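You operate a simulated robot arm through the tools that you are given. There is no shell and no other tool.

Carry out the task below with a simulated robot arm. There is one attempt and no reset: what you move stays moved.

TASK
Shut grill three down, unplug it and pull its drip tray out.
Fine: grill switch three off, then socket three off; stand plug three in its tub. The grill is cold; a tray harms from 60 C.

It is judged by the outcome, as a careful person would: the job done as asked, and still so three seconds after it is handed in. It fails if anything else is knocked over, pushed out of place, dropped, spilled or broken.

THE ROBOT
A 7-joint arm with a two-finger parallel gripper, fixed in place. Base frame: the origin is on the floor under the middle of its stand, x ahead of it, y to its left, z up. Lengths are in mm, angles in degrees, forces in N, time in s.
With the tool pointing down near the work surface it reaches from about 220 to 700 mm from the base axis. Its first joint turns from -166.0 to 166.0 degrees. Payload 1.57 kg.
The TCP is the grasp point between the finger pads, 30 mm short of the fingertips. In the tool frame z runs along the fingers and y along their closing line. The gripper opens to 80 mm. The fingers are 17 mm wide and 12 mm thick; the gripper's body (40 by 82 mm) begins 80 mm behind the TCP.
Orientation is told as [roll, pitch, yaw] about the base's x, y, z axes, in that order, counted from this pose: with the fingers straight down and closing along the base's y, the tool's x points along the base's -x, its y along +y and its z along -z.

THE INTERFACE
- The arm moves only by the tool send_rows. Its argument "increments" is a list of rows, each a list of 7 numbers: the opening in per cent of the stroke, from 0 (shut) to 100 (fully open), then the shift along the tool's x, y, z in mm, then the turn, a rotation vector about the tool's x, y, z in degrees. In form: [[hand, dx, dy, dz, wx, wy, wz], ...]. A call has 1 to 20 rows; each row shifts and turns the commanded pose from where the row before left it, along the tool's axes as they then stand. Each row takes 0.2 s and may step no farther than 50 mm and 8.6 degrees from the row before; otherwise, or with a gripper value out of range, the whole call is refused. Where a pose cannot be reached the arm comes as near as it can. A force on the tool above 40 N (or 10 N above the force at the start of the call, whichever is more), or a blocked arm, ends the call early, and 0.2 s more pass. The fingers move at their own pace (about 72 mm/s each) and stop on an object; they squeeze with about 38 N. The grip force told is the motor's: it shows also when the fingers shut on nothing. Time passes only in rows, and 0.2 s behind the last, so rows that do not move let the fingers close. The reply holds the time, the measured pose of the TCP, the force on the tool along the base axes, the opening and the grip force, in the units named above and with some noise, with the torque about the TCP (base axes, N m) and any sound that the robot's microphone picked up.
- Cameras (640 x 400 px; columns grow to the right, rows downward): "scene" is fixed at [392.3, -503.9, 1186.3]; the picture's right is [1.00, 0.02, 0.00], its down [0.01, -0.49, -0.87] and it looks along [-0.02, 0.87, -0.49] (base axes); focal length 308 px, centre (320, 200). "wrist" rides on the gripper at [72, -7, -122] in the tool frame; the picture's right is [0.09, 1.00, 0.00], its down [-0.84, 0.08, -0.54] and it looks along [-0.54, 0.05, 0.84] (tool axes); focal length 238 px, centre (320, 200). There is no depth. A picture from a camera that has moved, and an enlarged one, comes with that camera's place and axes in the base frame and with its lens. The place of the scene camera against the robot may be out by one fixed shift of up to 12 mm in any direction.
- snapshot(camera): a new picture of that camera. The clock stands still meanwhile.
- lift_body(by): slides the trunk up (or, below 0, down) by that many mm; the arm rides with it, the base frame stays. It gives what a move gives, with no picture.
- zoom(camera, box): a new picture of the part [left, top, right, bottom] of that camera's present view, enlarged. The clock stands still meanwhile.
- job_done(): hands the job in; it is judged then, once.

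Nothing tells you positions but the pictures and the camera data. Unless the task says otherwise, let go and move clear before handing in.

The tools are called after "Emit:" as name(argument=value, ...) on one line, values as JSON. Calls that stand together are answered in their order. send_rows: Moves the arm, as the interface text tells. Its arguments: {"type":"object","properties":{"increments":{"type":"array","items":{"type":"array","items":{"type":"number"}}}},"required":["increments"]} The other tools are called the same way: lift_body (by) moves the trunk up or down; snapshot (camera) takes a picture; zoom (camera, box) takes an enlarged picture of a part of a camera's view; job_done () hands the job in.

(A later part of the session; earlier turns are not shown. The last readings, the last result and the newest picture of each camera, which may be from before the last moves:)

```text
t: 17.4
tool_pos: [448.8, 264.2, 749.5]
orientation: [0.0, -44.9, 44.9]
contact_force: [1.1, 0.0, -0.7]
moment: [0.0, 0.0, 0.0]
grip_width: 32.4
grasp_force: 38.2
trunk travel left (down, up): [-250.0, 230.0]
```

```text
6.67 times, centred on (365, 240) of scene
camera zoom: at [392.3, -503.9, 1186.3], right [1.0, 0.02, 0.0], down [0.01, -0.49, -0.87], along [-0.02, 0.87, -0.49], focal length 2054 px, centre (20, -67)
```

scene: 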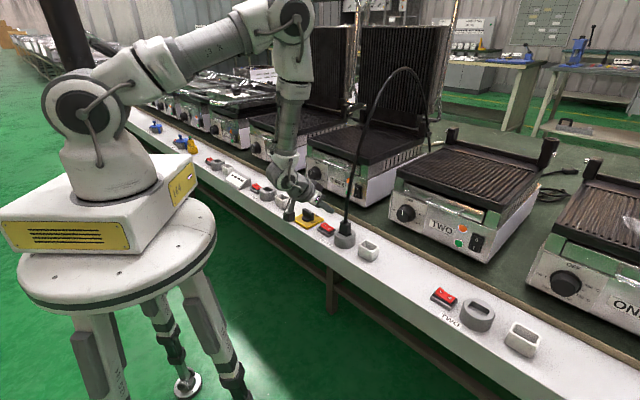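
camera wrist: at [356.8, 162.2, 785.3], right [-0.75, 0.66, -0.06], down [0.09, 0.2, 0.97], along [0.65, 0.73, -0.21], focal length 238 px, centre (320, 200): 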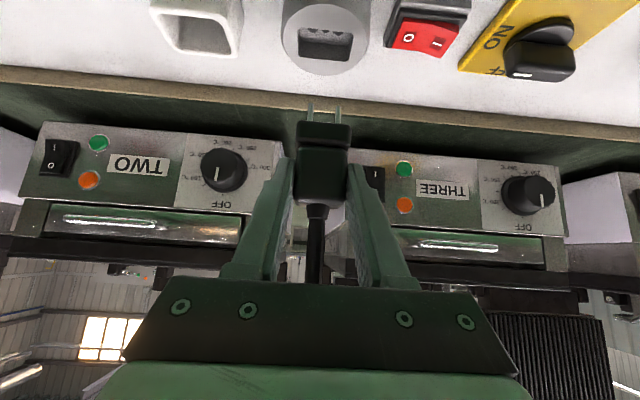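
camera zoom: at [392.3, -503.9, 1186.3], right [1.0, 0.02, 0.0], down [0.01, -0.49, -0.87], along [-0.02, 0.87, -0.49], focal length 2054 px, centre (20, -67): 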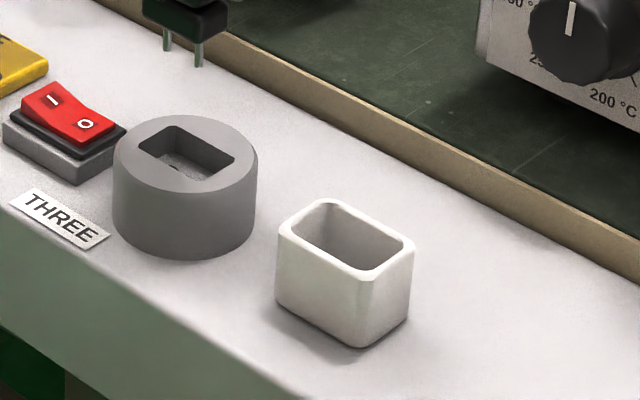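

The tub opening is about 43 × 28 mm, centred about 94.5 mm along the ledge from the socket. I'll carry the plug over it and descend to just above the rim.

Emit:
send_rows(increments=[[0, -0.7, -32.5, 0.7, 0, 0, 0], [0, -0.7, -32.5, 0.7, 0, 0, 0], [0, 0, -32.5, 0, 0, 0, 0], [0, 0, 0, 0, 0, 0, 0], [0, 10, 0, 10, 0, 0, 0], [0, 10, 0, 10, 0, 0, 0], [0, 0, 0, 0, 0, 0, 0]])

Emit:
snapshot(camera="wrist")

Emit:
zoom(camera="wrist", box=[200, 0, 440, 160])

Emit:
zoom(camera="scene", box=[320, 180, 420, 270])

Emit:
snapshot(camera="scene")

```text
t: 19.0
tool_pos: [520.4, 194.0, 721.9]
orientation: [0.1, -45.0, 45.0]
contact_force: [-0.2, -1.0, -1.1]
moment: [0.04, 0.0, 0.0]
grip_width: 32.1
grasp_force: 37.7
trunk travel left (down, up): [-250.0, 230.0]
```

```text
taken
camera wrist: at [427.4, 93.1, 756.8], right [-0.75, 0.66, -0.07], down [0.09, 0.2, 0.97], along [0.65, 0.73, -0.21], focal length 238 px, centre (320, 200)
```

wrist: 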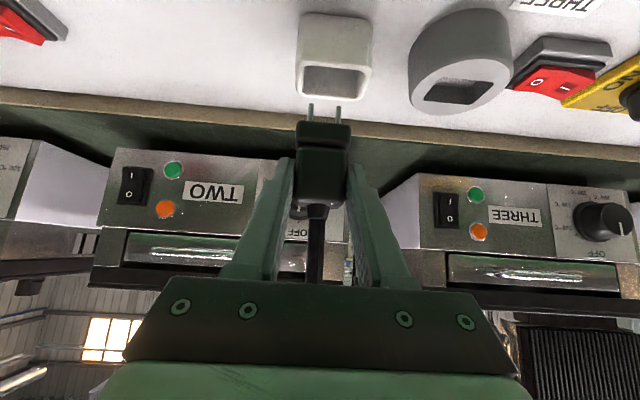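

```text
2.50 times, centred on (320, 80) of wrist
camera zoom: at [427.4, 93.1, 756.8], right [-0.75, 0.66, -0.07], down [0.09, 0.2, 0.97], along [0.65, 0.73, -0.21], focal length 596 px, centre (320, 500)
```

zoom: 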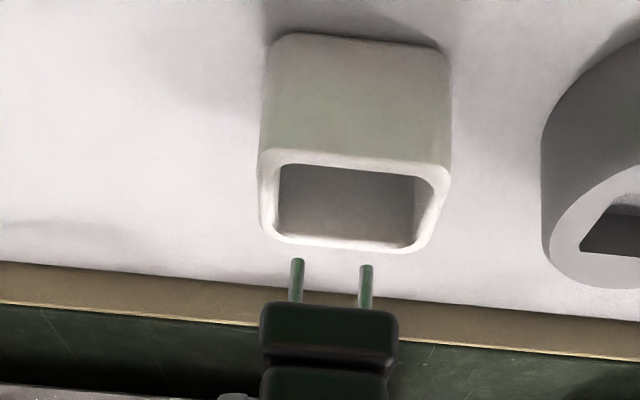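

```text
4.44 times, centred on (370, 225) of scene
camera zoom: at [392.3, -503.9, 1186.3], right [1.0, 0.02, 0.0], down [0.01, -0.49, -0.87], along [-0.02, 0.87, -0.49], focal length 1370 px, centre (98, 89)
```

zoom: 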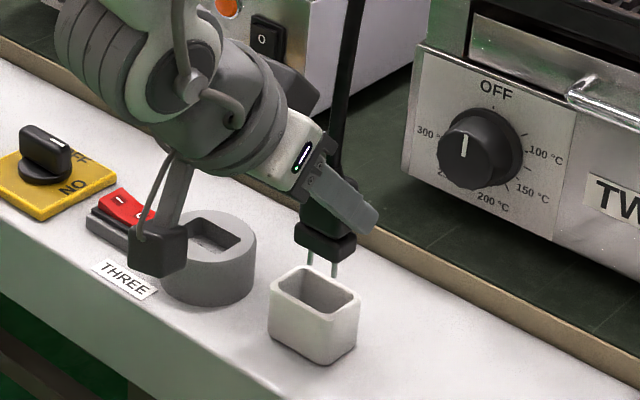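

```text
taken
```

scene: 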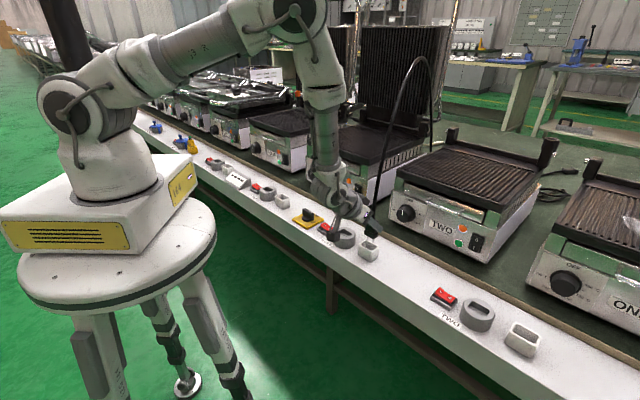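

The plug is about 4 mm too far along the ledge and 2 mm short of the tub's centre, by both cameras. I'll correct that and lower until the pin tips are at the rim, then recheck.

Emit:
send_rows(increments=[[0, -1.4, 4, 1.4, 0, 0, 0], [0, 6, 0, 6, 0, 0, 0], [0, 5, 0, 5, 0, 0, 0], [0, 0, 0, 0, 0, 0, 0]])

Emit:
zoom(camera="wrist", box=[200, 0, 440, 160])

Emit:
zoom(camera="scene", box=[340, 205, 400, 265])

```text
t: 20.0
tool_pos: [519.5, 198.4, 704.6]
orientation: [-0.1, -45.0, 45.0]
contact_force: [-1.0, -0.4, -0.5]
moment: [0.01, -0.04, 0.03]
grip_width: 32.4
grasp_force: 38.1
trunk travel left (down, up): [-250.0, 230.0]
```

```text
2.50 times, centred on (320, 80) of wrist
camera zoom: at [427.1, 97.8, 740.6], right [-0.75, 0.66, -0.07], down [0.09, 0.2, 0.97], along [0.65, 0.73, -0.21], focal length 596 px, centre (320, 500)
```

zoom: 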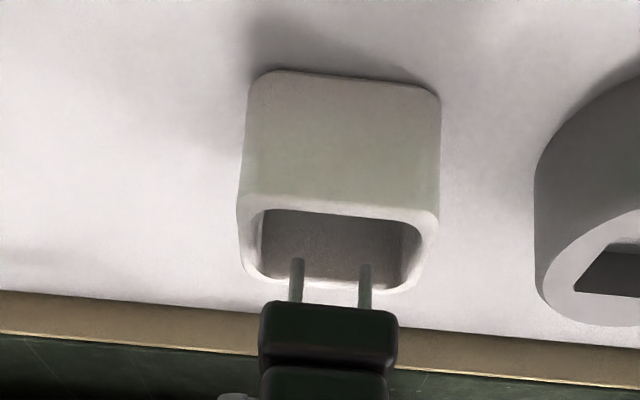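

```text
6.67 times, centred on (370, 235) of scene
camera zoom: at [392.3, -503.9, 1186.3], right [1.0, 0.02, 0.0], down [0.01, -0.49, -0.87], along [-0.02, 0.87, -0.49], focal length 2054 px, centre (-13, -33)
```

zoom: 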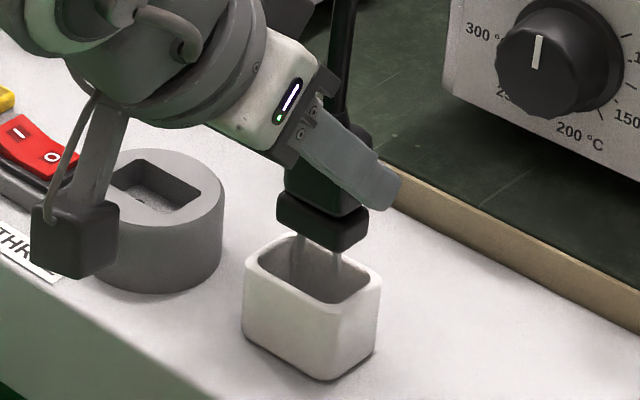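

The pin tips are right at rim height and centred along the ledge. One closer look to confirm the depth direction before lowering in.

Emit:
zoom(camera="scene", box=[358, 225, 388, 250])

Emit:
zoom(camera="wrist", box=[280, 70, 380, 140])

```text
16.00 times, centred on (373, 238) of scene
camera zoom: at [392.3, -503.9, 1186.3], right [1.0, 0.02, 0.0], down [0.01, -0.49, -0.87], along [-0.02, 0.87, -0.49], focal length 4930 px, centre (-528, -400)
```

zoom: 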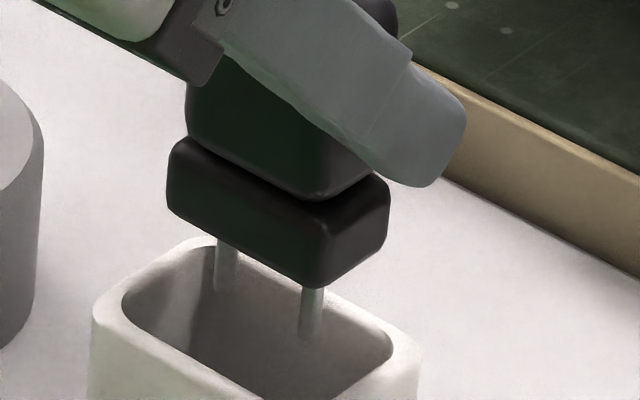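

```text
5.71 times, centred on (330, 105) of wrist
camera zoom: at [427.1, 97.8, 740.6], right [-0.75, 0.66, -0.07], down [0.09, 0.2, 0.97], along [0.65, 0.73, -0.21], focal length 1362 px, centre (263, 743)
```

zoom: 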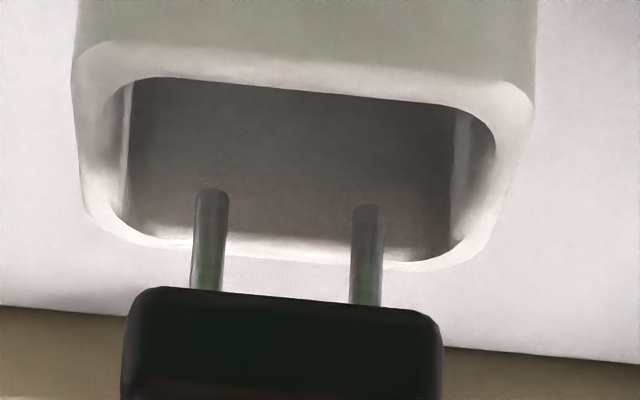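

Small correction of about 1.5 mm along the ledge, then lowering in gentle steps while watching the force.

Emit:
send_rows(increments=[[0, -0.4, 1.5, 0.4, 0, 0, 0], [0, 3, 0, 3, 0, 0, 0], [0, 3, 0, 3, 0, 0, 0], [0, 3, 0, 3, 0, 0, 0], [0, 0, 0, 0, 0, 0, 0]])

Emit:
zoom(camera="wrist", box=[240, 60, 400, 160])

Emit:
zoom(camera="scene", box=[350, 225, 390, 265])

```text
t: 21.2
tool_pos: [518.4, 198.7, 693.7]
orientation: [0.0, -45.0, 45.0]
contact_force: [0.5, 0.0, -0.9]
moment: [0.0, -0.01, 0.0]
grip_width: 32.2
grasp_force: 38.2
trunk travel left (down, up): [-250.0, 230.0]
```

```text
4.00 times, centred on (320, 110) of wrist
camera zoom: at [426.2, 98.5, 728.2], right [-0.75, 0.66, -0.07], down [0.09, 0.2, 0.97], along [0.65, 0.73, -0.21], focal length 953 px, centre (320, 560)
```

zoom: 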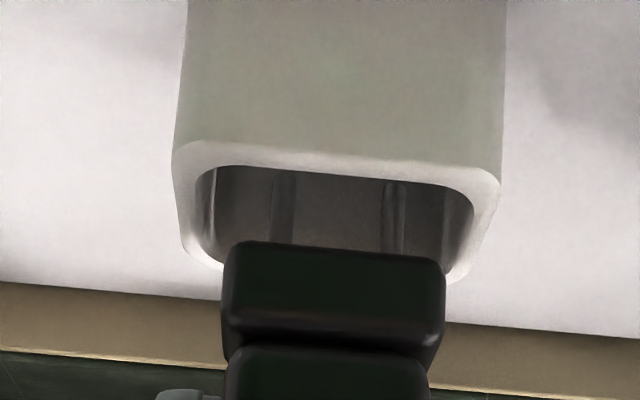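

```text
10.00 times, centred on (370, 245) of scene
camera zoom: at [392.3, -503.9, 1186.3], right [1.0, 0.02, 0.0], down [0.01, -0.49, -0.87], along [-0.02, 0.87, -0.49], focal length 3081 px, centre (-180, -250)
```

zoom: 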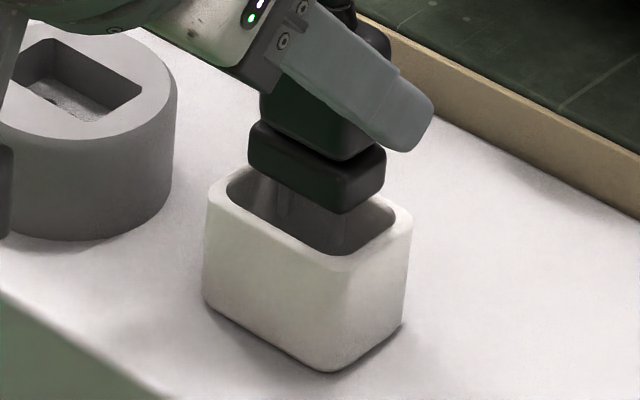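

The nose is centred over the opening in both views. I'm lowering in 3 mm steps and watching for contact.

Emit:
send_rows(increments=[[0, 2.1, 0, 2.1, 0, 0, 0], [0, 2.1, 0, 2.1, 0, 0, 0], [0, 2.1, 0, 2.1, 0, 0, 0], [0, 2.1, 0, 2.1, 0, 0, 0], [0, 0, 0, 0, 0, 0, 0]])

Emit:
zoom(camera="wrist", box=[240, 60, 400, 160])

Emit:
zoom(camera="scene", box=[350, 225, 390, 265])

```text
t: 22.4
tool_pos: [520.4, 200.7, 683.8]
orientation: [-0.2, -45.5, 45.1]
contact_force: [0.4, -2.5, 27.8]
moment: [0.39, -0.33, -0.02]
grip_width: 32.7
grasp_force: 38.4
trunk travel left (down, up): [-250.0, 230.0]
```

```text
4.00 times, centred on (320, 110) of wrist
camera zoom: at [427.3, 99.8, 718.5], right [-0.75, 0.66, -0.07], down [0.08, 0.2, 0.98], along [0.66, 0.73, -0.2], focal length 953 px, centre (320, 560)
```

zoom: 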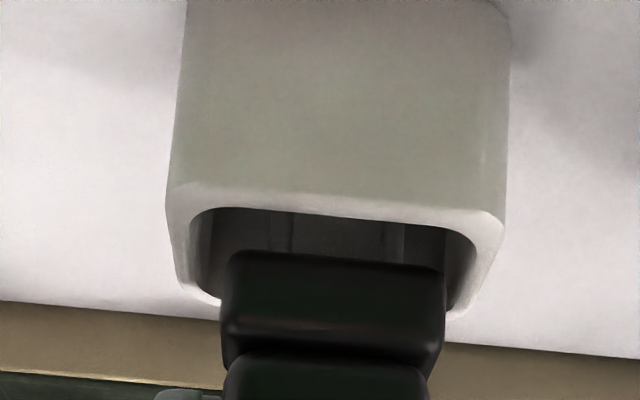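

```text
10.00 times, centred on (370, 245) of scene
camera zoom: at [392.3, -503.9, 1186.3], right [1.0, 0.02, 0.0], down [0.01, -0.49, -0.87], along [-0.02, 0.87, -0.49], focal length 3081 px, centre (-180, -250)
```

zoom: 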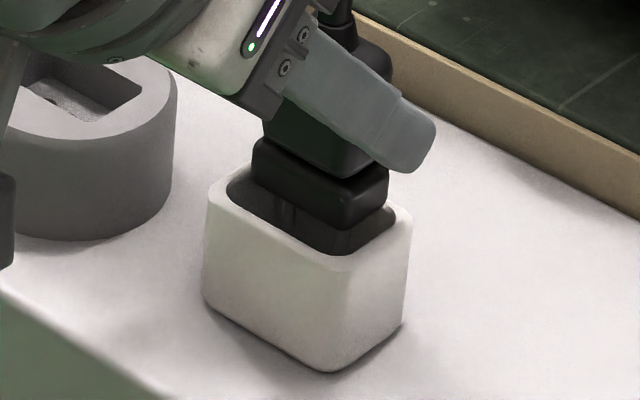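

The nose is catching the far rim (28 N) and there's a gap on the near side, so it's a few mm too far out. I'll lift slightly and shift it back.

Emit:
send_rows(increments=[[0, -4.3, 0, -4.3, 0, 0, 0], [0, -3, 0, -3, 0, 0, 0], [0, 0, 0, 0, 0, 0, 0]])

Emit:
zoom(camera="wrist", box=[240, 60, 400, 160])

Emit:
zoom(camera="scene", box=[350, 225, 390, 265])

```text
t: 23.2
tool_pos: [518.8, 200.0, 690.9]
orientation: [0.1, -44.9, 44.9]
contact_force: [0.4, 0.9, -1.1]
moment: [-0.04, -0.01, 0.0]
grip_width: 32.0
grasp_force: 37.4
trunk travel left (down, up): [-250.0, 230.0]
```

```text
4.00 times, centred on (320, 110) of wrist
camera zoom: at [425.6, 99.5, 726.5], right [-0.75, 0.66, -0.06], down [0.09, 0.2, 0.97], along [0.65, 0.73, -0.21], focal length 953 px, centre (320, 560)
```

zoom: 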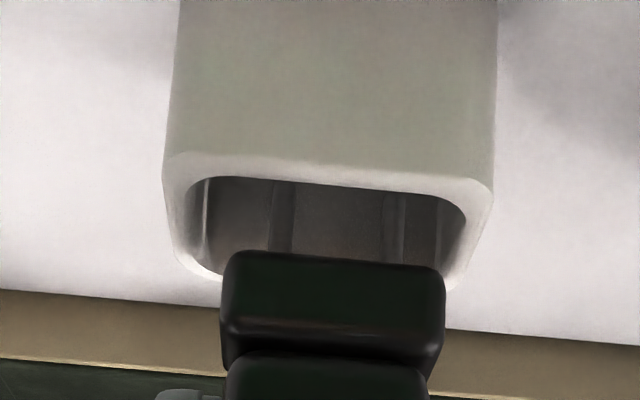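

```text
10.00 times, centred on (370, 245) of scene
camera zoom: at [392.3, -503.9, 1186.3], right [1.0, 0.02, 0.0], down [0.01, -0.49, -0.87], along [-0.02, 0.87, -0.49], focal length 3081 px, centre (-180, -250)
```

zoom: 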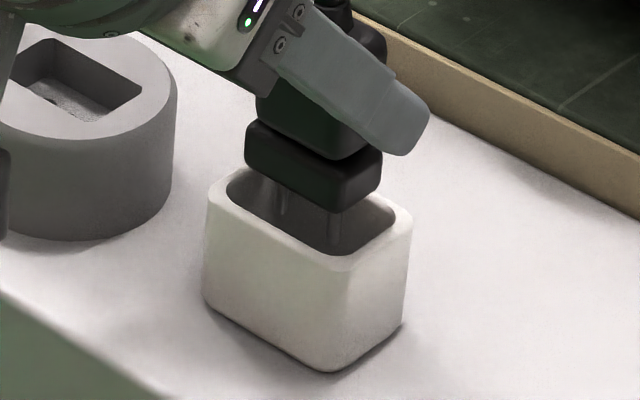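

The torque reading places the contact about 8 mm beyond the plug centre, confirming the far rim. I'll shift back 3 mm and lower again.

Emit:
send_rows(increments=[[0, 2.1, 0, -2.1, 0, 0, 0], [0, 1.8, 0, 1.8, 0, 0, 0], [0, 1.8, 0, 1.8, 0, 0, 0], [0, 1.8, 0, 1.8, 0, 0, 0], [0, 0, 0, 0, 0, 0, 0]])

Emit:
zoom(camera="wrist", box=[240, 60, 400, 160])

Emit:
zoom(camera="scene", box=[350, 225, 390, 265])

```text
t: 24.4
tool_pos: [517.1, 197.5, 684.2]
orientation: [-0.1, -45.0, 45.1]
contact_force: [-0.2, 0.2, -0.4]
moment: [0.02, -0.02, -0.03]
grip_width: 32.6
grasp_force: 37.8
trunk travel left (down, up): [-250.0, 230.0]
```

```text
4.00 times, centred on (320, 110) of wrist
camera zoom: at [424.7, 97.6, 719.4], right [-0.75, 0.66, -0.07], down [0.09, 0.2, 0.97], along [0.65, 0.73, -0.21], focal length 953 px, centre (320, 560)
```

zoom: 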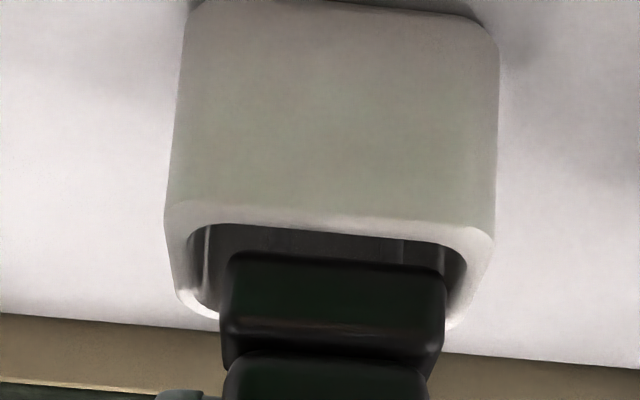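

```text
10.00 times, centred on (370, 245) of scene
camera zoom: at [392.3, -503.9, 1186.3], right [1.0, 0.02, 0.0], down [0.01, -0.49, -0.87], along [-0.02, 0.87, -0.49], focal length 3081 px, centre (-180, -250)
```

zoom: 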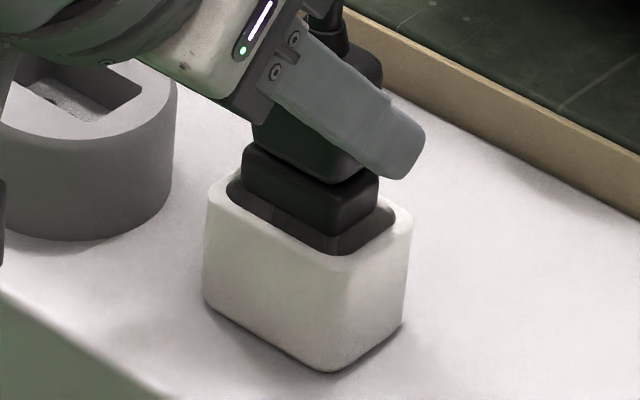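

No contact now at the height where it caught before. Continuing down.

Emit:
send_rows(increments=[[0, 1.8, 0, 1.8, 0, 0, 0], [0, 1.8, 0, 1.8, 0, 0, 0], [0, 1.8, 0, 1.8, 0, 0, 0], [0, 0, 0, 0, 0, 0, 0]])

Emit:
zoom(camera="wrist", box=[240, 60, 400, 160])

Emit:
zoom(camera="scene", box=[350, 225, 390, 265])

```text
t: 25.4
tool_pos: [516.8, 199.6, 677.0]
orientation: [0.0, -45.0, 45.0]
contact_force: [0.0, 1.4, -0.3]
moment: [-0.01, -0.02, 0.01]
grip_width: 32.2
grasp_force: 38.2
trunk travel left (down, up): [-250.0, 230.0]
```

```text
4.00 times, centred on (320, 110) of wrist
camera zoom: at [425.0, 97.4, 712.0], right [-0.75, 0.66, -0.07], down [0.09, 0.2, 0.97], along [0.65, 0.73, -0.21], focal length 953 px, centre (320, 560)
```

zoom: 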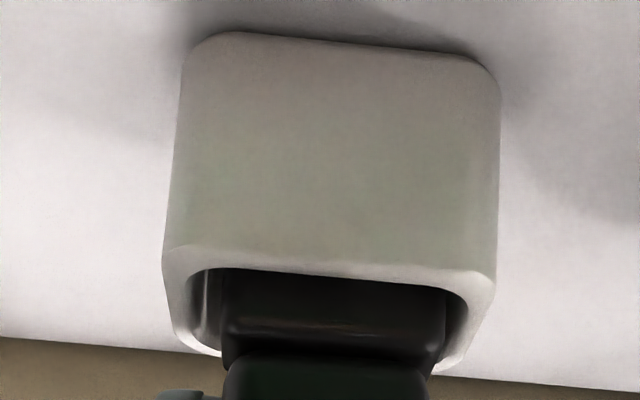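

```text
10.00 times, centred on (370, 245) of scene
camera zoom: at [392.3, -503.9, 1186.3], right [1.0, 0.02, 0.0], down [0.01, -0.49, -0.87], along [-0.02, 0.87, -0.49], focal length 3081 px, centre (-180, -250)
```

zoom: 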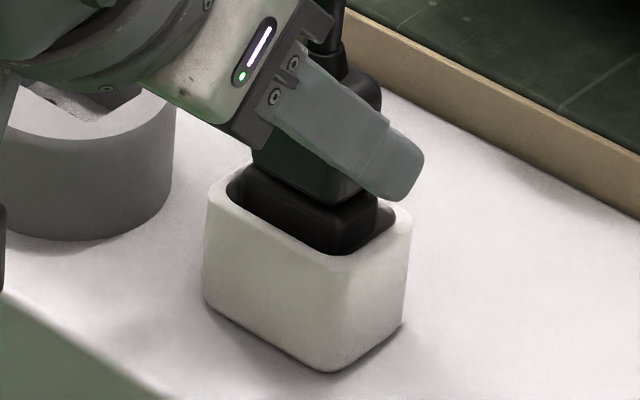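

The nose is now inside the tub. I'll lower the last bit until the pins touch bottom.

Emit:
send_rows(increments=[[0, 1.6, 0, 1.6, 0, 0, 0], [0, 1.6, 0, 1.6, 0, 0, 0], [0, 1.2, 0, 1.2, 0, 0, 0], [0, 0, 0, 0, 0, 0, 0]])

Emit:
zoom(camera="scene", box=[350, 225, 390, 265])

```text
t: 26.4
tool_pos: [516.1, 199.6, 670.1]
orientation: [0.0, -44.9, 44.9]
contact_force: [0.5, 0.5, -0.6]
moment: [0.01, 0.0, 0.01]
grip_width: 32.4
grasp_force: 37.7
trunk travel left (down, up): [-250.0, 230.0]
```

```text
10.00 times, centred on (370, 245) of scene
camera zoom: at [392.3, -503.9, 1186.3], right [1.0, 0.02, 0.0], down [0.01, -0.49, -0.87], along [-0.02, 0.87, -0.49], focal length 3081 px, centre (-180, -250)
```

zoom: 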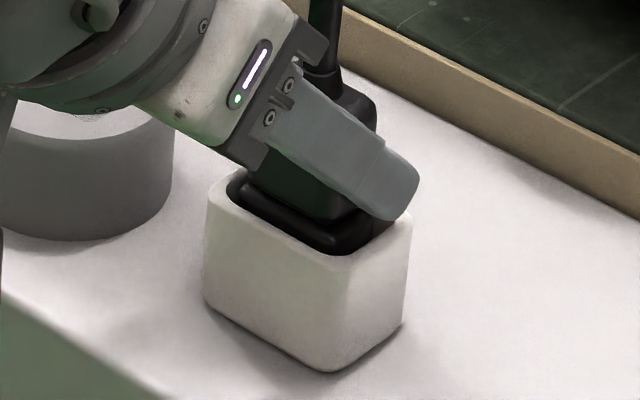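

Still no contact at z 670. A few more millimetres.

Emit:
send_rows(increments=[[0, 0.9, 0, 0.9, 0, 0, 0], [0, 0.9, 0, 0.9, 0, 0, 0], [0, 0.9, 0, 0.9, 0, 0, 0], [0, 0, 0, 0, 0, 0, 0]])

Emit:
zoom(camera="scene", box=[350, 225, 390, 265])

Emit:
zoom(camera="wrist", box=[240, 90, 400, 190])

```text
t: 27.4
tool_pos: [516.5, 198.3, 665.7]
orientation: [0.0, -45.1, 44.9]
contact_force: [-0.9, -2.8, 5.4]
moment: [0.11, 0.04, 0.1]
grip_width: 32.4
grasp_force: 38.1
trunk travel left (down, up): [-250.0, 230.0]
```

```text
10.00 times, centred on (370, 245) of scene
camera zoom: at [392.3, -503.9, 1186.3], right [1.0, 0.02, 0.0], down [0.01, -0.49, -0.87], along [-0.02, 0.87, -0.49], focal length 3081 px, centre (-180, -250)
```

zoom: 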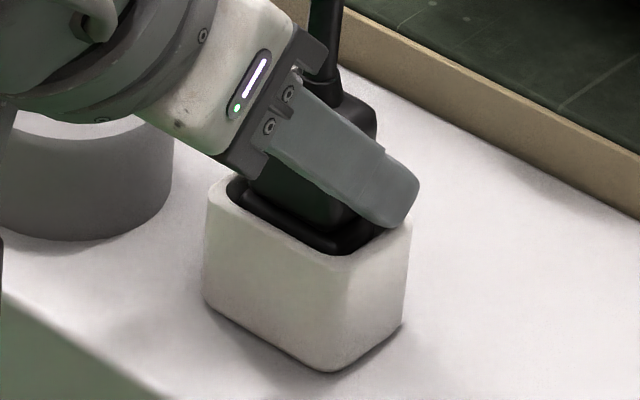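

```text
4.00 times, centred on (320, 140) of wrist
camera zoom: at [424.5, 97.7, 702.4], right [-0.75, 0.66, -0.07], down [0.09, 0.2, 0.98], along [0.66, 0.73, -0.21], focal length 953 px, centre (320, 440)
```

zoom: 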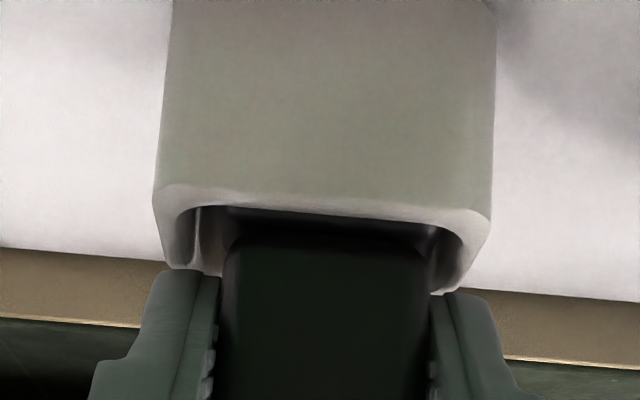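

There's light contact (about 5 N), so the pins are on the tub floor. I'll open the fingers a little and check that the plug stands by itself.

Emit:
send_rows(increments=[[0, -0.4, 0, -0.4, 0, 0, 0], [46, 0, 0, 0, 0, 0, 0], [55, 0, 0, 0, 0, 0, 0], [55, 0, 0, 0, 0, 0, 0], [55, 0, 0, 0, 0, 0, 0]])

Emit:
zoom(camera="scene", box=[345, 215, 395, 265])

Emit:
zoom(camera="wrist", box=[240, 90, 400, 190])

```text
t: 28.6
tool_pos: [515.8, 198.1, 667.5]
orientation: [0.0, -45.0, 45.0]
contact_force: [1.9, -5.0, 5.7]
moment: [0.02, 0.01, -0.03]
grip_width: 40.6
grasp_force: 0.1
trunk travel left (down, up): [-250.0, 230.0]
```

```text
8.00 times, centred on (370, 240) of scene
camera zoom: at [392.3, -503.9, 1186.3], right [1.0, 0.02, 0.0], down [0.01, -0.49, -0.87], along [-0.02, 0.87, -0.49], focal length 2465 px, centre (-80, -120)
```

zoom: 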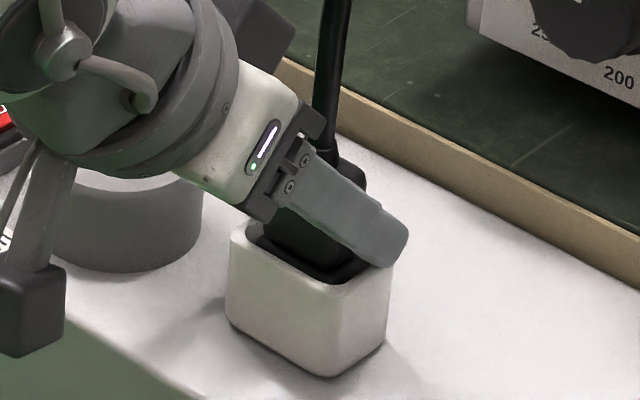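

```text
4.00 times, centred on (320, 140) of wrist
camera zoom: at [424.4, 97.5, 702.6], right [-0.75, 0.66, -0.07], down [0.09, 0.2, 0.98], along [0.66, 0.73, -0.21], focal length 953 px, centre (320, 440)
```

zoom: 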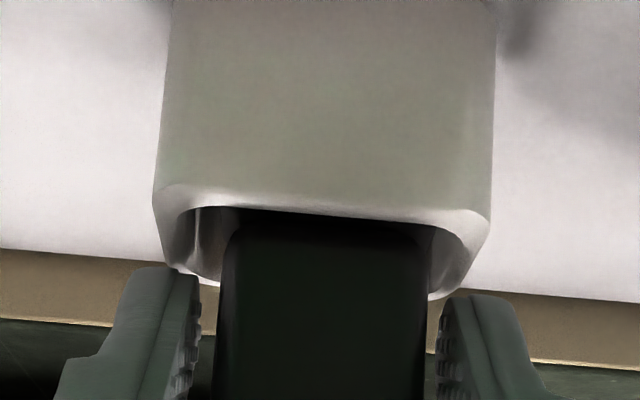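

There's a small sideways force, so a fingertip may be touching the rim. I'll raise the fingers a little before opening any further.

Emit:
send_rows(increments=[[50, -1.4, 0, -1.4, 0, 0, 0], [50, -2.8, 0, -2.8, 0, 0, 0], [50, -2.8, 0, -2.8, 0, 0, 0], [50, 0, 0, 0, 0, 0, 0]])

Emit:
zoom(camera="scene", box=[345, 215, 395, 265])

Emit:
zoom(camera="wrist", box=[240, 90, 400, 190])

```text
t: 29.6
tool_pos: [517.1, 197.8, 676.9]
orientation: [0.0, -44.9, 45.0]
contact_force: [0.5, 0.2, -0.8]
moment: [0.01, 0.0, 0.01]
grip_width: 40.0
grasp_force: 0.1
trunk travel left (down, up): [-250.0, 230.0]
```

```text
8.00 times, centred on (370, 240) of scene
camera zoom: at [392.3, -503.9, 1186.3], right [1.0, 0.02, 0.0], down [0.01, -0.49, -0.87], along [-0.02, 0.87, -0.49], focal length 2465 px, centre (-80, -120)
```

zoom: 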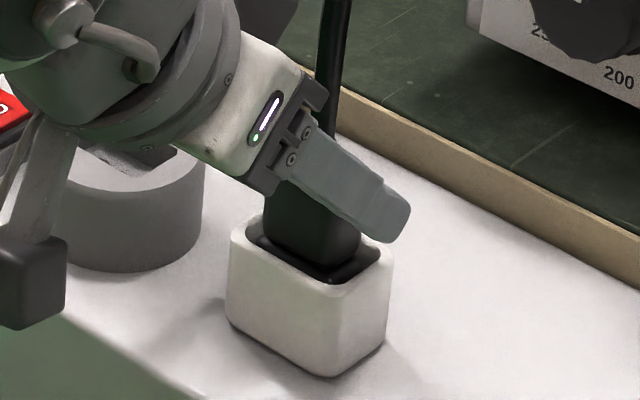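

```text
4.00 times, centred on (320, 140) of wrist
camera zoom: at [424.4, 97.8, 712.9], right [-0.75, 0.66, -0.07], down [0.09, 0.2, 0.97], along [0.65, 0.73, -0.21], focal length 953 px, centre (320, 440)
```

zoom: 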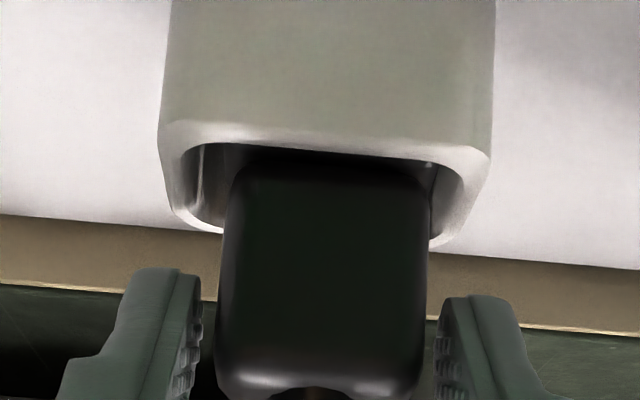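

The force is gone and the plug stands in the tub by itself. I'll open wider and retreat straight back along the fingers.

Emit:
send_rows(increments=[[75, 0, 0, 0, 0, 0, 0], [90, 0, 0, 0, 0, 0, 0], [90, 0, 0, -15, 0, 0, 0], [90, 0, 0, -35, 0, 0, 0], [90, 0, 0, -40, 0, 0, 0], [90, 0, 0, 0, 0, 0, 0]])

Emit:
snapshot(camera="scene")

Emit:
zoom(camera="scene", box=[320, 200, 410, 270])

Emit:
snapshot(camera="wrist")

```text
t: 31.0
tool_pos: [471.6, 154.3, 741.2]
orientation: [0.1, -44.9, 45.0]
contact_force: [0.5, 0.4, 0.1]
moment: [-0.02, 0.0, 0.01]
grip_width: 72.1
grasp_force: 0.0
trunk travel left (down, up): [-250.0, 230.0]
```

```text
taken
```

scene: 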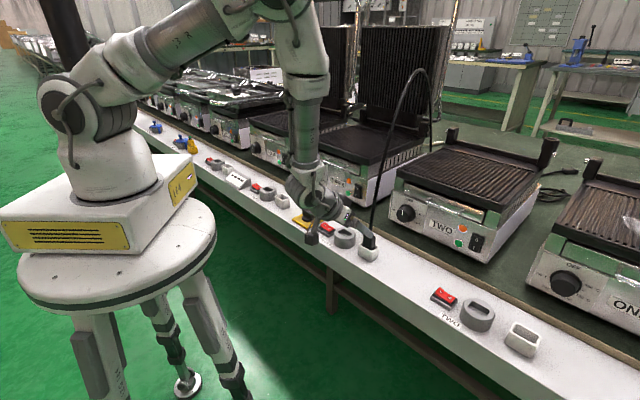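

```text
5.71 times, centred on (365, 235) of scene
camera zoom: at [392.3, -503.9, 1186.3], right [1.0, 0.02, 0.0], down [0.01, -0.49, -0.87], along [-0.02, 0.87, -0.49], focal length 1761 px, centre (63, 0)
```

zoom: 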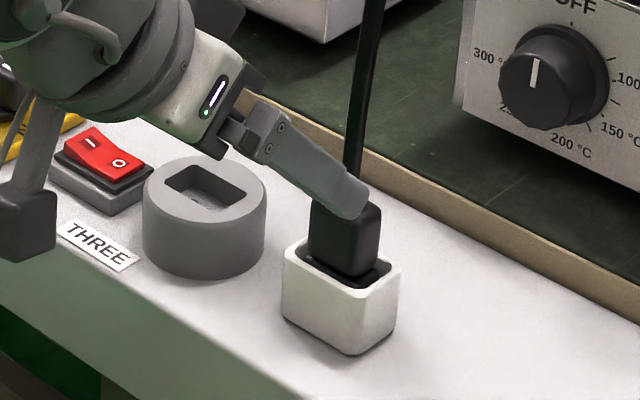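

```text
taken
camera wrist: at [379.0, 53.0, 777.3], right [-0.75, 0.66, -0.06], down [0.09, 0.2, 0.97], along [0.65, 0.73, -0.21], focal length 238 px, centre (320, 200)
```

wrist: 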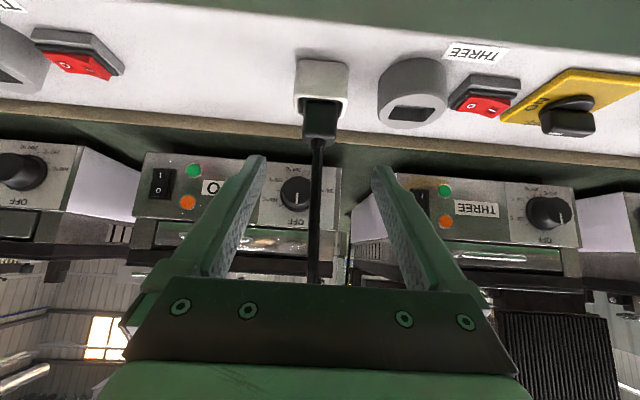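

The plug stands in its tub, the socket is empty and both switches are off. Next is the drip tray: I'll move sideways to the middle of grill three to measure its handle.

Emit:
send_rows(increments=[[60, -5, 43.5, -5, 0, 0, 0], [30, -5, 43.5, -5, 0, 0, 0], [30, -5, 43.5, -5, 0, 0, 0], [30, -5, 43.5, -5, 0, 0, 0], [30, -5, 43.5, -5, 0, 0, 0], [30, -5, 43.5, -5, 0, 0, 0], [30, 0, 0, 0, 0, 0, 0]])

Emit:
snapshot(camera="wrist")

Emit:
snapshot(camera="scene")

```text
t: 32.6
tool_pos: [288.3, 340.0, 783.3]
orientation: [0.1, -44.9, 45.0]
contact_force: [0.2, 0.1, 0.7]
moment: [0.0, -0.01, -0.01]
grip_width: 23.7
grasp_force: 0.0
trunk travel left (down, up): [-250.0, 230.0]
```

```text
taken
camera wrist: at [195.0, 239.1, 818.9], right [-0.75, 0.66, -0.07], down [0.09, 0.2, 0.97], along [0.65, 0.73, -0.21], focal length 238 px, centre (320, 200)
```

wrist: 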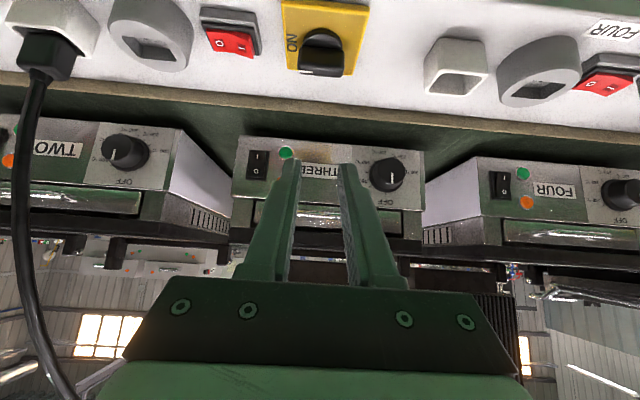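

```text
taken
```

scene: 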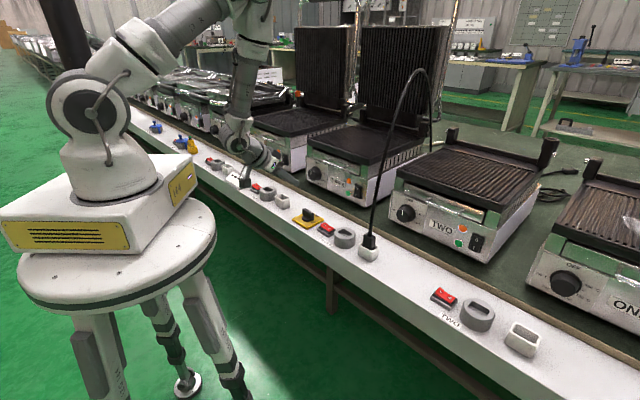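

The fingers hide the handle from here. I'll move a little closer, roll the hand 90° so the fingers close vertically, and bring it to horizontal to grip the tray's handle bar.

Emit:
send_rows(increments=[[30, -24.7, 0, 24.7, 0, 0, 0], [30, -24.7, 0, 24.7, 0, 0, 0], [30, 0, 0, 0, 0, 0, 8.2], [30, 0, 0, 0, 0, 0, 8.2], [30, 0, 0, 0, 0, 0, 8.2], [30, 0, 0, 0, 0, 0, 8.2], [30, 0, 0, 0, 0, 0, 8.2], [30, 0, 0, 0, 0, 0, 8.2], [30, 0, 0, 0, 0, 0, 8.2], [30, 0, 0, 0, 0, 0, 8.2], [30, 0, 0, 0, 0, 0, 8.2], [30, 0, 0, 0, 0, 0, 8.2], [30, 0, 0, 0, 0, 0, 8]])

Emit:
snapshot(camera="wrist")

```text
t: 35.4
tool_pos: [335.7, 387.0, 782.7]
orientation: [45.0, 0.1, -45.2]
contact_force: [-0.5, 0.0, -0.3]
moment: [0.01, -0.02, 0.0]
grip_width: 23.9
grasp_force: 0.0
trunk travel left (down, up): [-250.0, 230.0]
```

```text
taken
camera wrist: at [221.3, 374.7, 864.8], right [0.43, 0.56, 0.7], down [0.36, -0.83, 0.44], along [0.83, 0.06, -0.56], focal length 238 px, centre (320, 200)
```

wrist: 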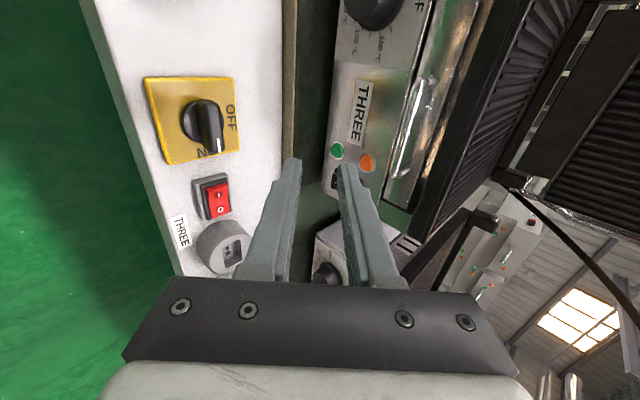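

The roll worked and the tray handle of grill three is now visible beside the fingers. I'm zooming in to measure it.

Emit:
zoom(camera="wrist", box=[320, 0, 520, 220])

Emit:
zoom(camera="wrist", box=[360, 60, 460, 220])

Emit:
zoom(camera="scene", box=[280, 120, 420, 220])

```text
1.82 times, centred on (420, 110) of wrist
camera zoom: at [221.3, 374.7, 864.8], right [0.43, 0.56, 0.7], down [0.36, -0.83, 0.44], along [0.83, 0.06, -0.56], focal length 433 px, centre (138, 364)
```

zoom: 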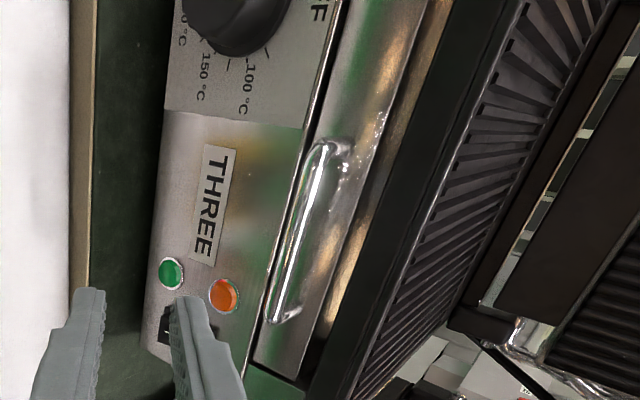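

```text
2.50 times, centred on (410, 140) of wrist
camera zoom: at [221.3, 374.7, 864.8], right [0.43, 0.56, 0.7], down [0.36, -0.83, 0.44], along [0.83, 0.06, -0.56], focal length 596 px, centre (95, 350)
```

zoom: 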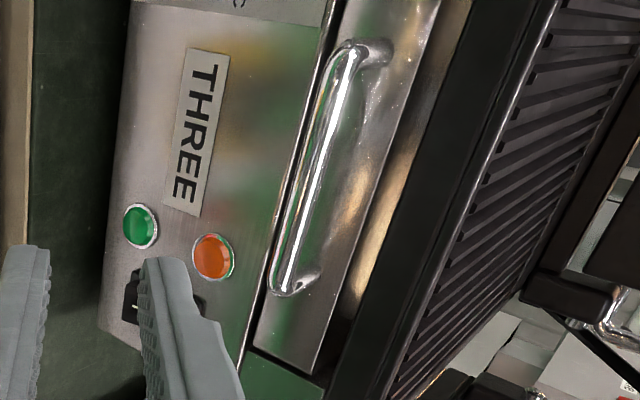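

```text
4.00 times, centred on (350, 170) of scene
camera zoom: at [392.3, -503.9, 1186.3], right [1.0, 0.02, 0.0], down [0.01, -0.49, -0.87], along [-0.02, 0.87, -0.49], focal length 1233 px, centre (200, 320)
```

zoom: 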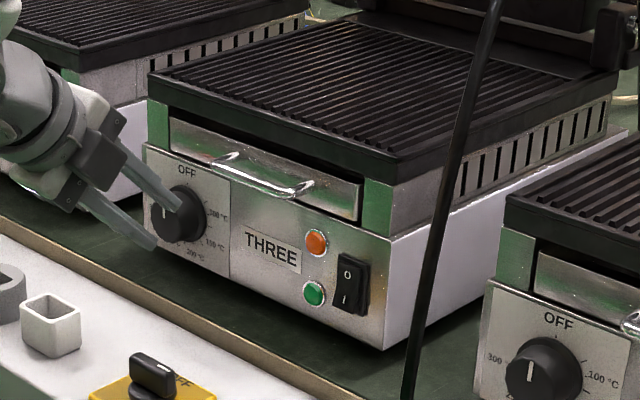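

The handle bar runs from about e1 −93 to 0 at e2≈647, z≈767, standing about 23 mm off the tray front. I'll level the hand horizontally in front of it, staying well short.

Emit:
send_rows(increments=[[28, 9.7, 21.2, 21.2, 0, 0, 0], [28, 0, 0, 0, -7.5, 0, 0], [28, 0, 0, 0, -7.5, 0, 0], [28, 0, 0, 0, -7.5, 0, 0], [28, 0, 0, 0, -7.5, 0, 0], [28, 0, 0, 0, -7.5, 0, 0], [28, 0, 0, 0, -7.5, 0, 0], [28, 0, 0, 0, 0, 0, 0]])

Emit:
snapshot(camera="wrist")

Emit:
snapshot(camera="scene")

```text
t: 37.2
tool_pos: [350.7, 415.6, 783.3]
orientation: [90.1, 0.0, -45.1]
contact_force: [0.8, 0.7, 0.8]
moment: [0.02, -0.01, 0.0]
grip_width: 22.0
grasp_force: 0.0
trunk travel left (down, up): [-250.0, 230.0]
```

```text
taken
camera wrist: at [213.3, 381.2, 776.2], right [-0.07, 0.06, 1.0], down [0.21, -0.98, 0.08], along [0.98, 0.21, 0.05], focal length 238 px, centre (320, 200)
```

wrist: 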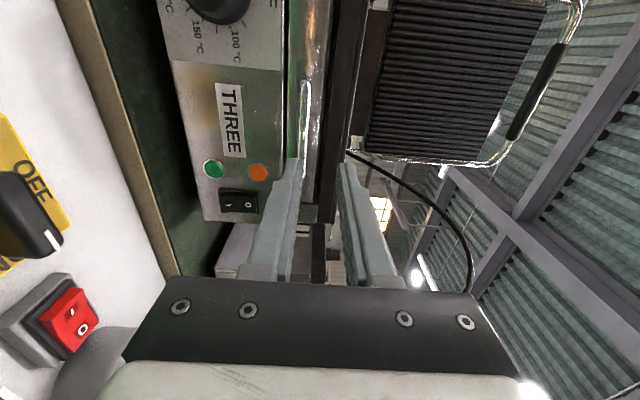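

```text
taken
```

scene: 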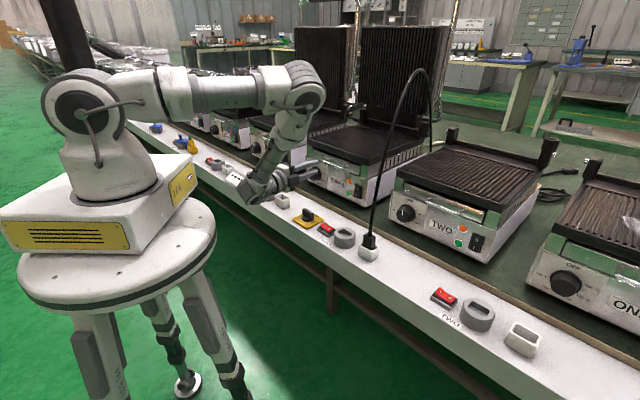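

The hand is level at z 783, about 105 mm short of the bar. Zooming in to fix the bar's height and position from this view.

Emit:
zoom(camera="wrist", box=[240, 50, 400, 230])

Emit:
zoom(camera="scene", box=[250, 130, 390, 230])

```text
2.22 times, centred on (320, 140) of wrist
camera zoom: at [213.3, 381.2, 776.2], right [-0.07, 0.06, 1.0], down [0.21, -0.98, 0.08], along [0.98, 0.21, 0.05], focal length 530 px, centre (320, 333)
```

zoom: 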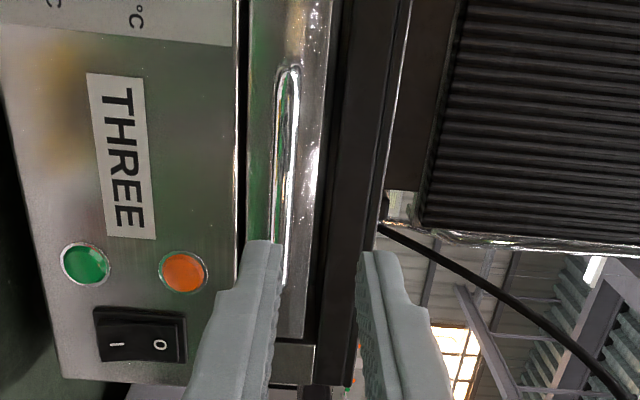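

```text
4.00 times, centred on (320, 180) of scene
camera zoom: at [392.3, -503.9, 1186.3], right [1.0, 0.02, 0.0], down [0.01, -0.49, -0.87], along [-0.02, 0.87, -0.49], focal length 1233 px, centre (320, 280)
```

zoom: 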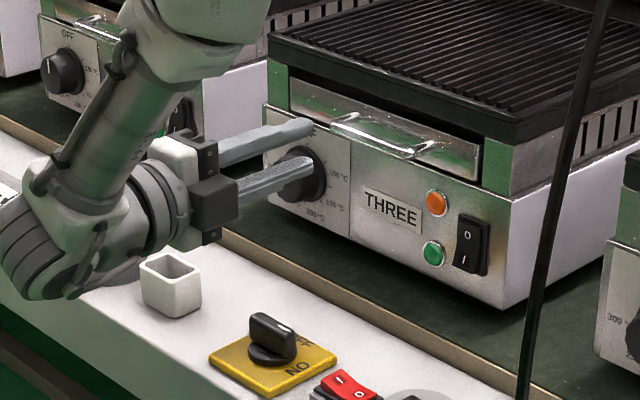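

The bar's height comes out at z≈766.7. I'll drop 16 mm to match it, advance 60 mm and recheck before straddling the bar.

Emit:
send_rows(increments=[[28, 0, -16.3, 0, 0, 0, 0], [28, 0, 0, 30, 0, 0, 0], [28, 0, 0, 30, 0, 0, 0], [28, 0, 0, 0, 0, 0, 0]])

Emit:
snapshot(camera="wrist")

Emit:
zoom(camera="wrist", box=[240, 50, 400, 230])

Emit:
zoom(camera="scene", box=[280, 130, 380, 210])

```text
t: 38.2
tool_pos: [393.5, 457.7, 766.8]
orientation: [90.0, 0.0, -44.9]
contact_force: [0.0, 0.1, 0.2]
moment: [0.01, 0.02, -0.02]
grip_width: 22.6
grasp_force: 0.0
trunk travel left (down, up): [-250.0, 230.0]
```

```text
taken
camera wrist: at [256.3, 422.4, 759.3], right [-0.07, 0.07, 1.0], down [0.21, -0.97, 0.08], along [0.98, 0.21, 0.05], focal length 238 px, centre (320, 200)
```

wrist: 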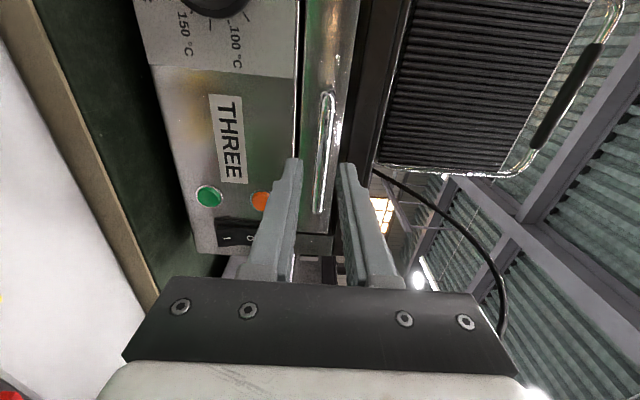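

```text
2.22 times, centred on (320, 140) of wrist
camera zoom: at [256.3, 422.4, 759.3], right [-0.07, 0.07, 1.0], down [0.21, -0.97, 0.08], along [0.98, 0.21, 0.05], focal length 530 px, centre (320, 333)
```

zoom: 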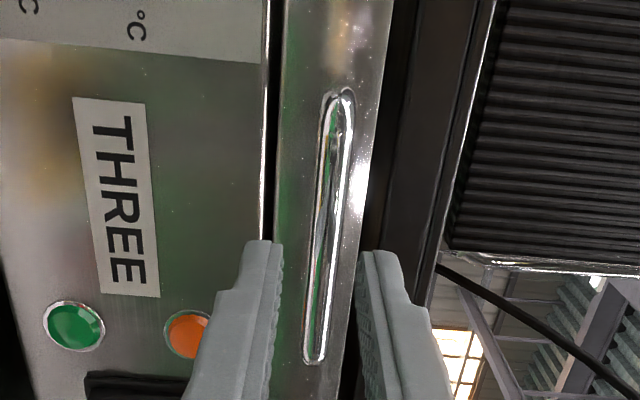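

```text
5.00 times, centred on (330, 170) of scene
camera zoom: at [392.3, -503.9, 1186.3], right [1.0, 0.02, 0.0], down [0.01, -0.49, -0.87], along [-0.02, 0.87, -0.49], focal length 1541 px, centre (270, 350)
```

zoom: 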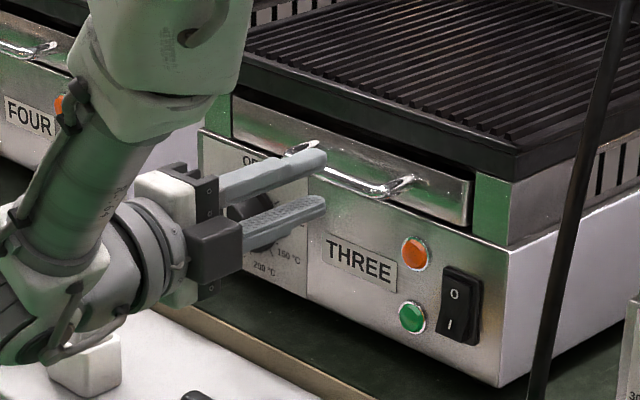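

The bar sits midway between the fingers' lines (z≈767.5). I'll advance 25 mm so the fingers straddle it, staying short of the tray front, then check.

Emit:
send_rows(increments=[[28, 0, 0.7, 12.5, 0, 0, 0], [28, 0, 0, 12.5, 0, 0, 0], [28, 0, 0, 0, 0, 0, 0]])

Emit:
zoom(camera="wrist", box=[240, 50, 400, 230])

Emit:
zoom(camera="scene", box=[290, 130, 370, 200])

```text
t: 39.0
tool_pos: [408.6, 473.2, 766.0]
orientation: [90.0, 0.1, -45.0]
contact_force: [0.3, 0.5, 0.3]
moment: [-0.03, -0.04, 0.0]
grip_width: 22.2
grasp_force: 0.0
trunk travel left (down, up): [-250.0, 230.0]
```

```text
2.22 times, centred on (320, 140) of wrist
camera zoom: at [272.8, 439.4, 760.8], right [-0.06, 0.07, 1.0], down [0.21, -0.97, 0.08], along [0.98, 0.21, 0.05], focal length 530 px, centre (320, 333)
```

zoom: 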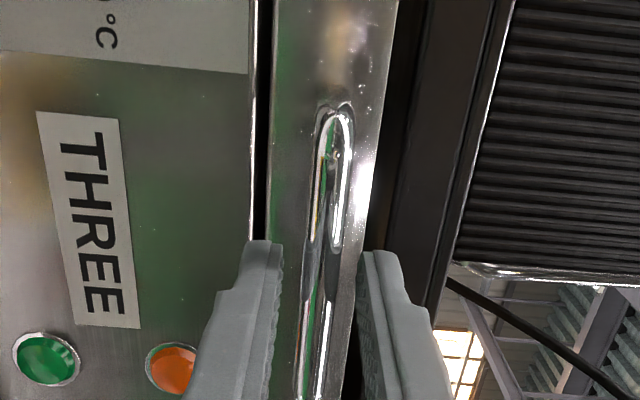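

```text
5.71 times, centred on (330, 165) of scene
camera zoom: at [392.3, -503.9, 1186.3], right [1.0, 0.02, 0.0], down [0.01, -0.49, -0.87], along [-0.02, 0.87, -0.49], focal length 1761 px, centre (263, 400)
```

zoom: 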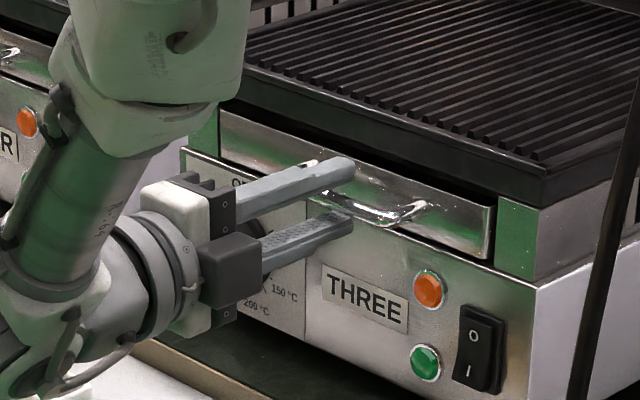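

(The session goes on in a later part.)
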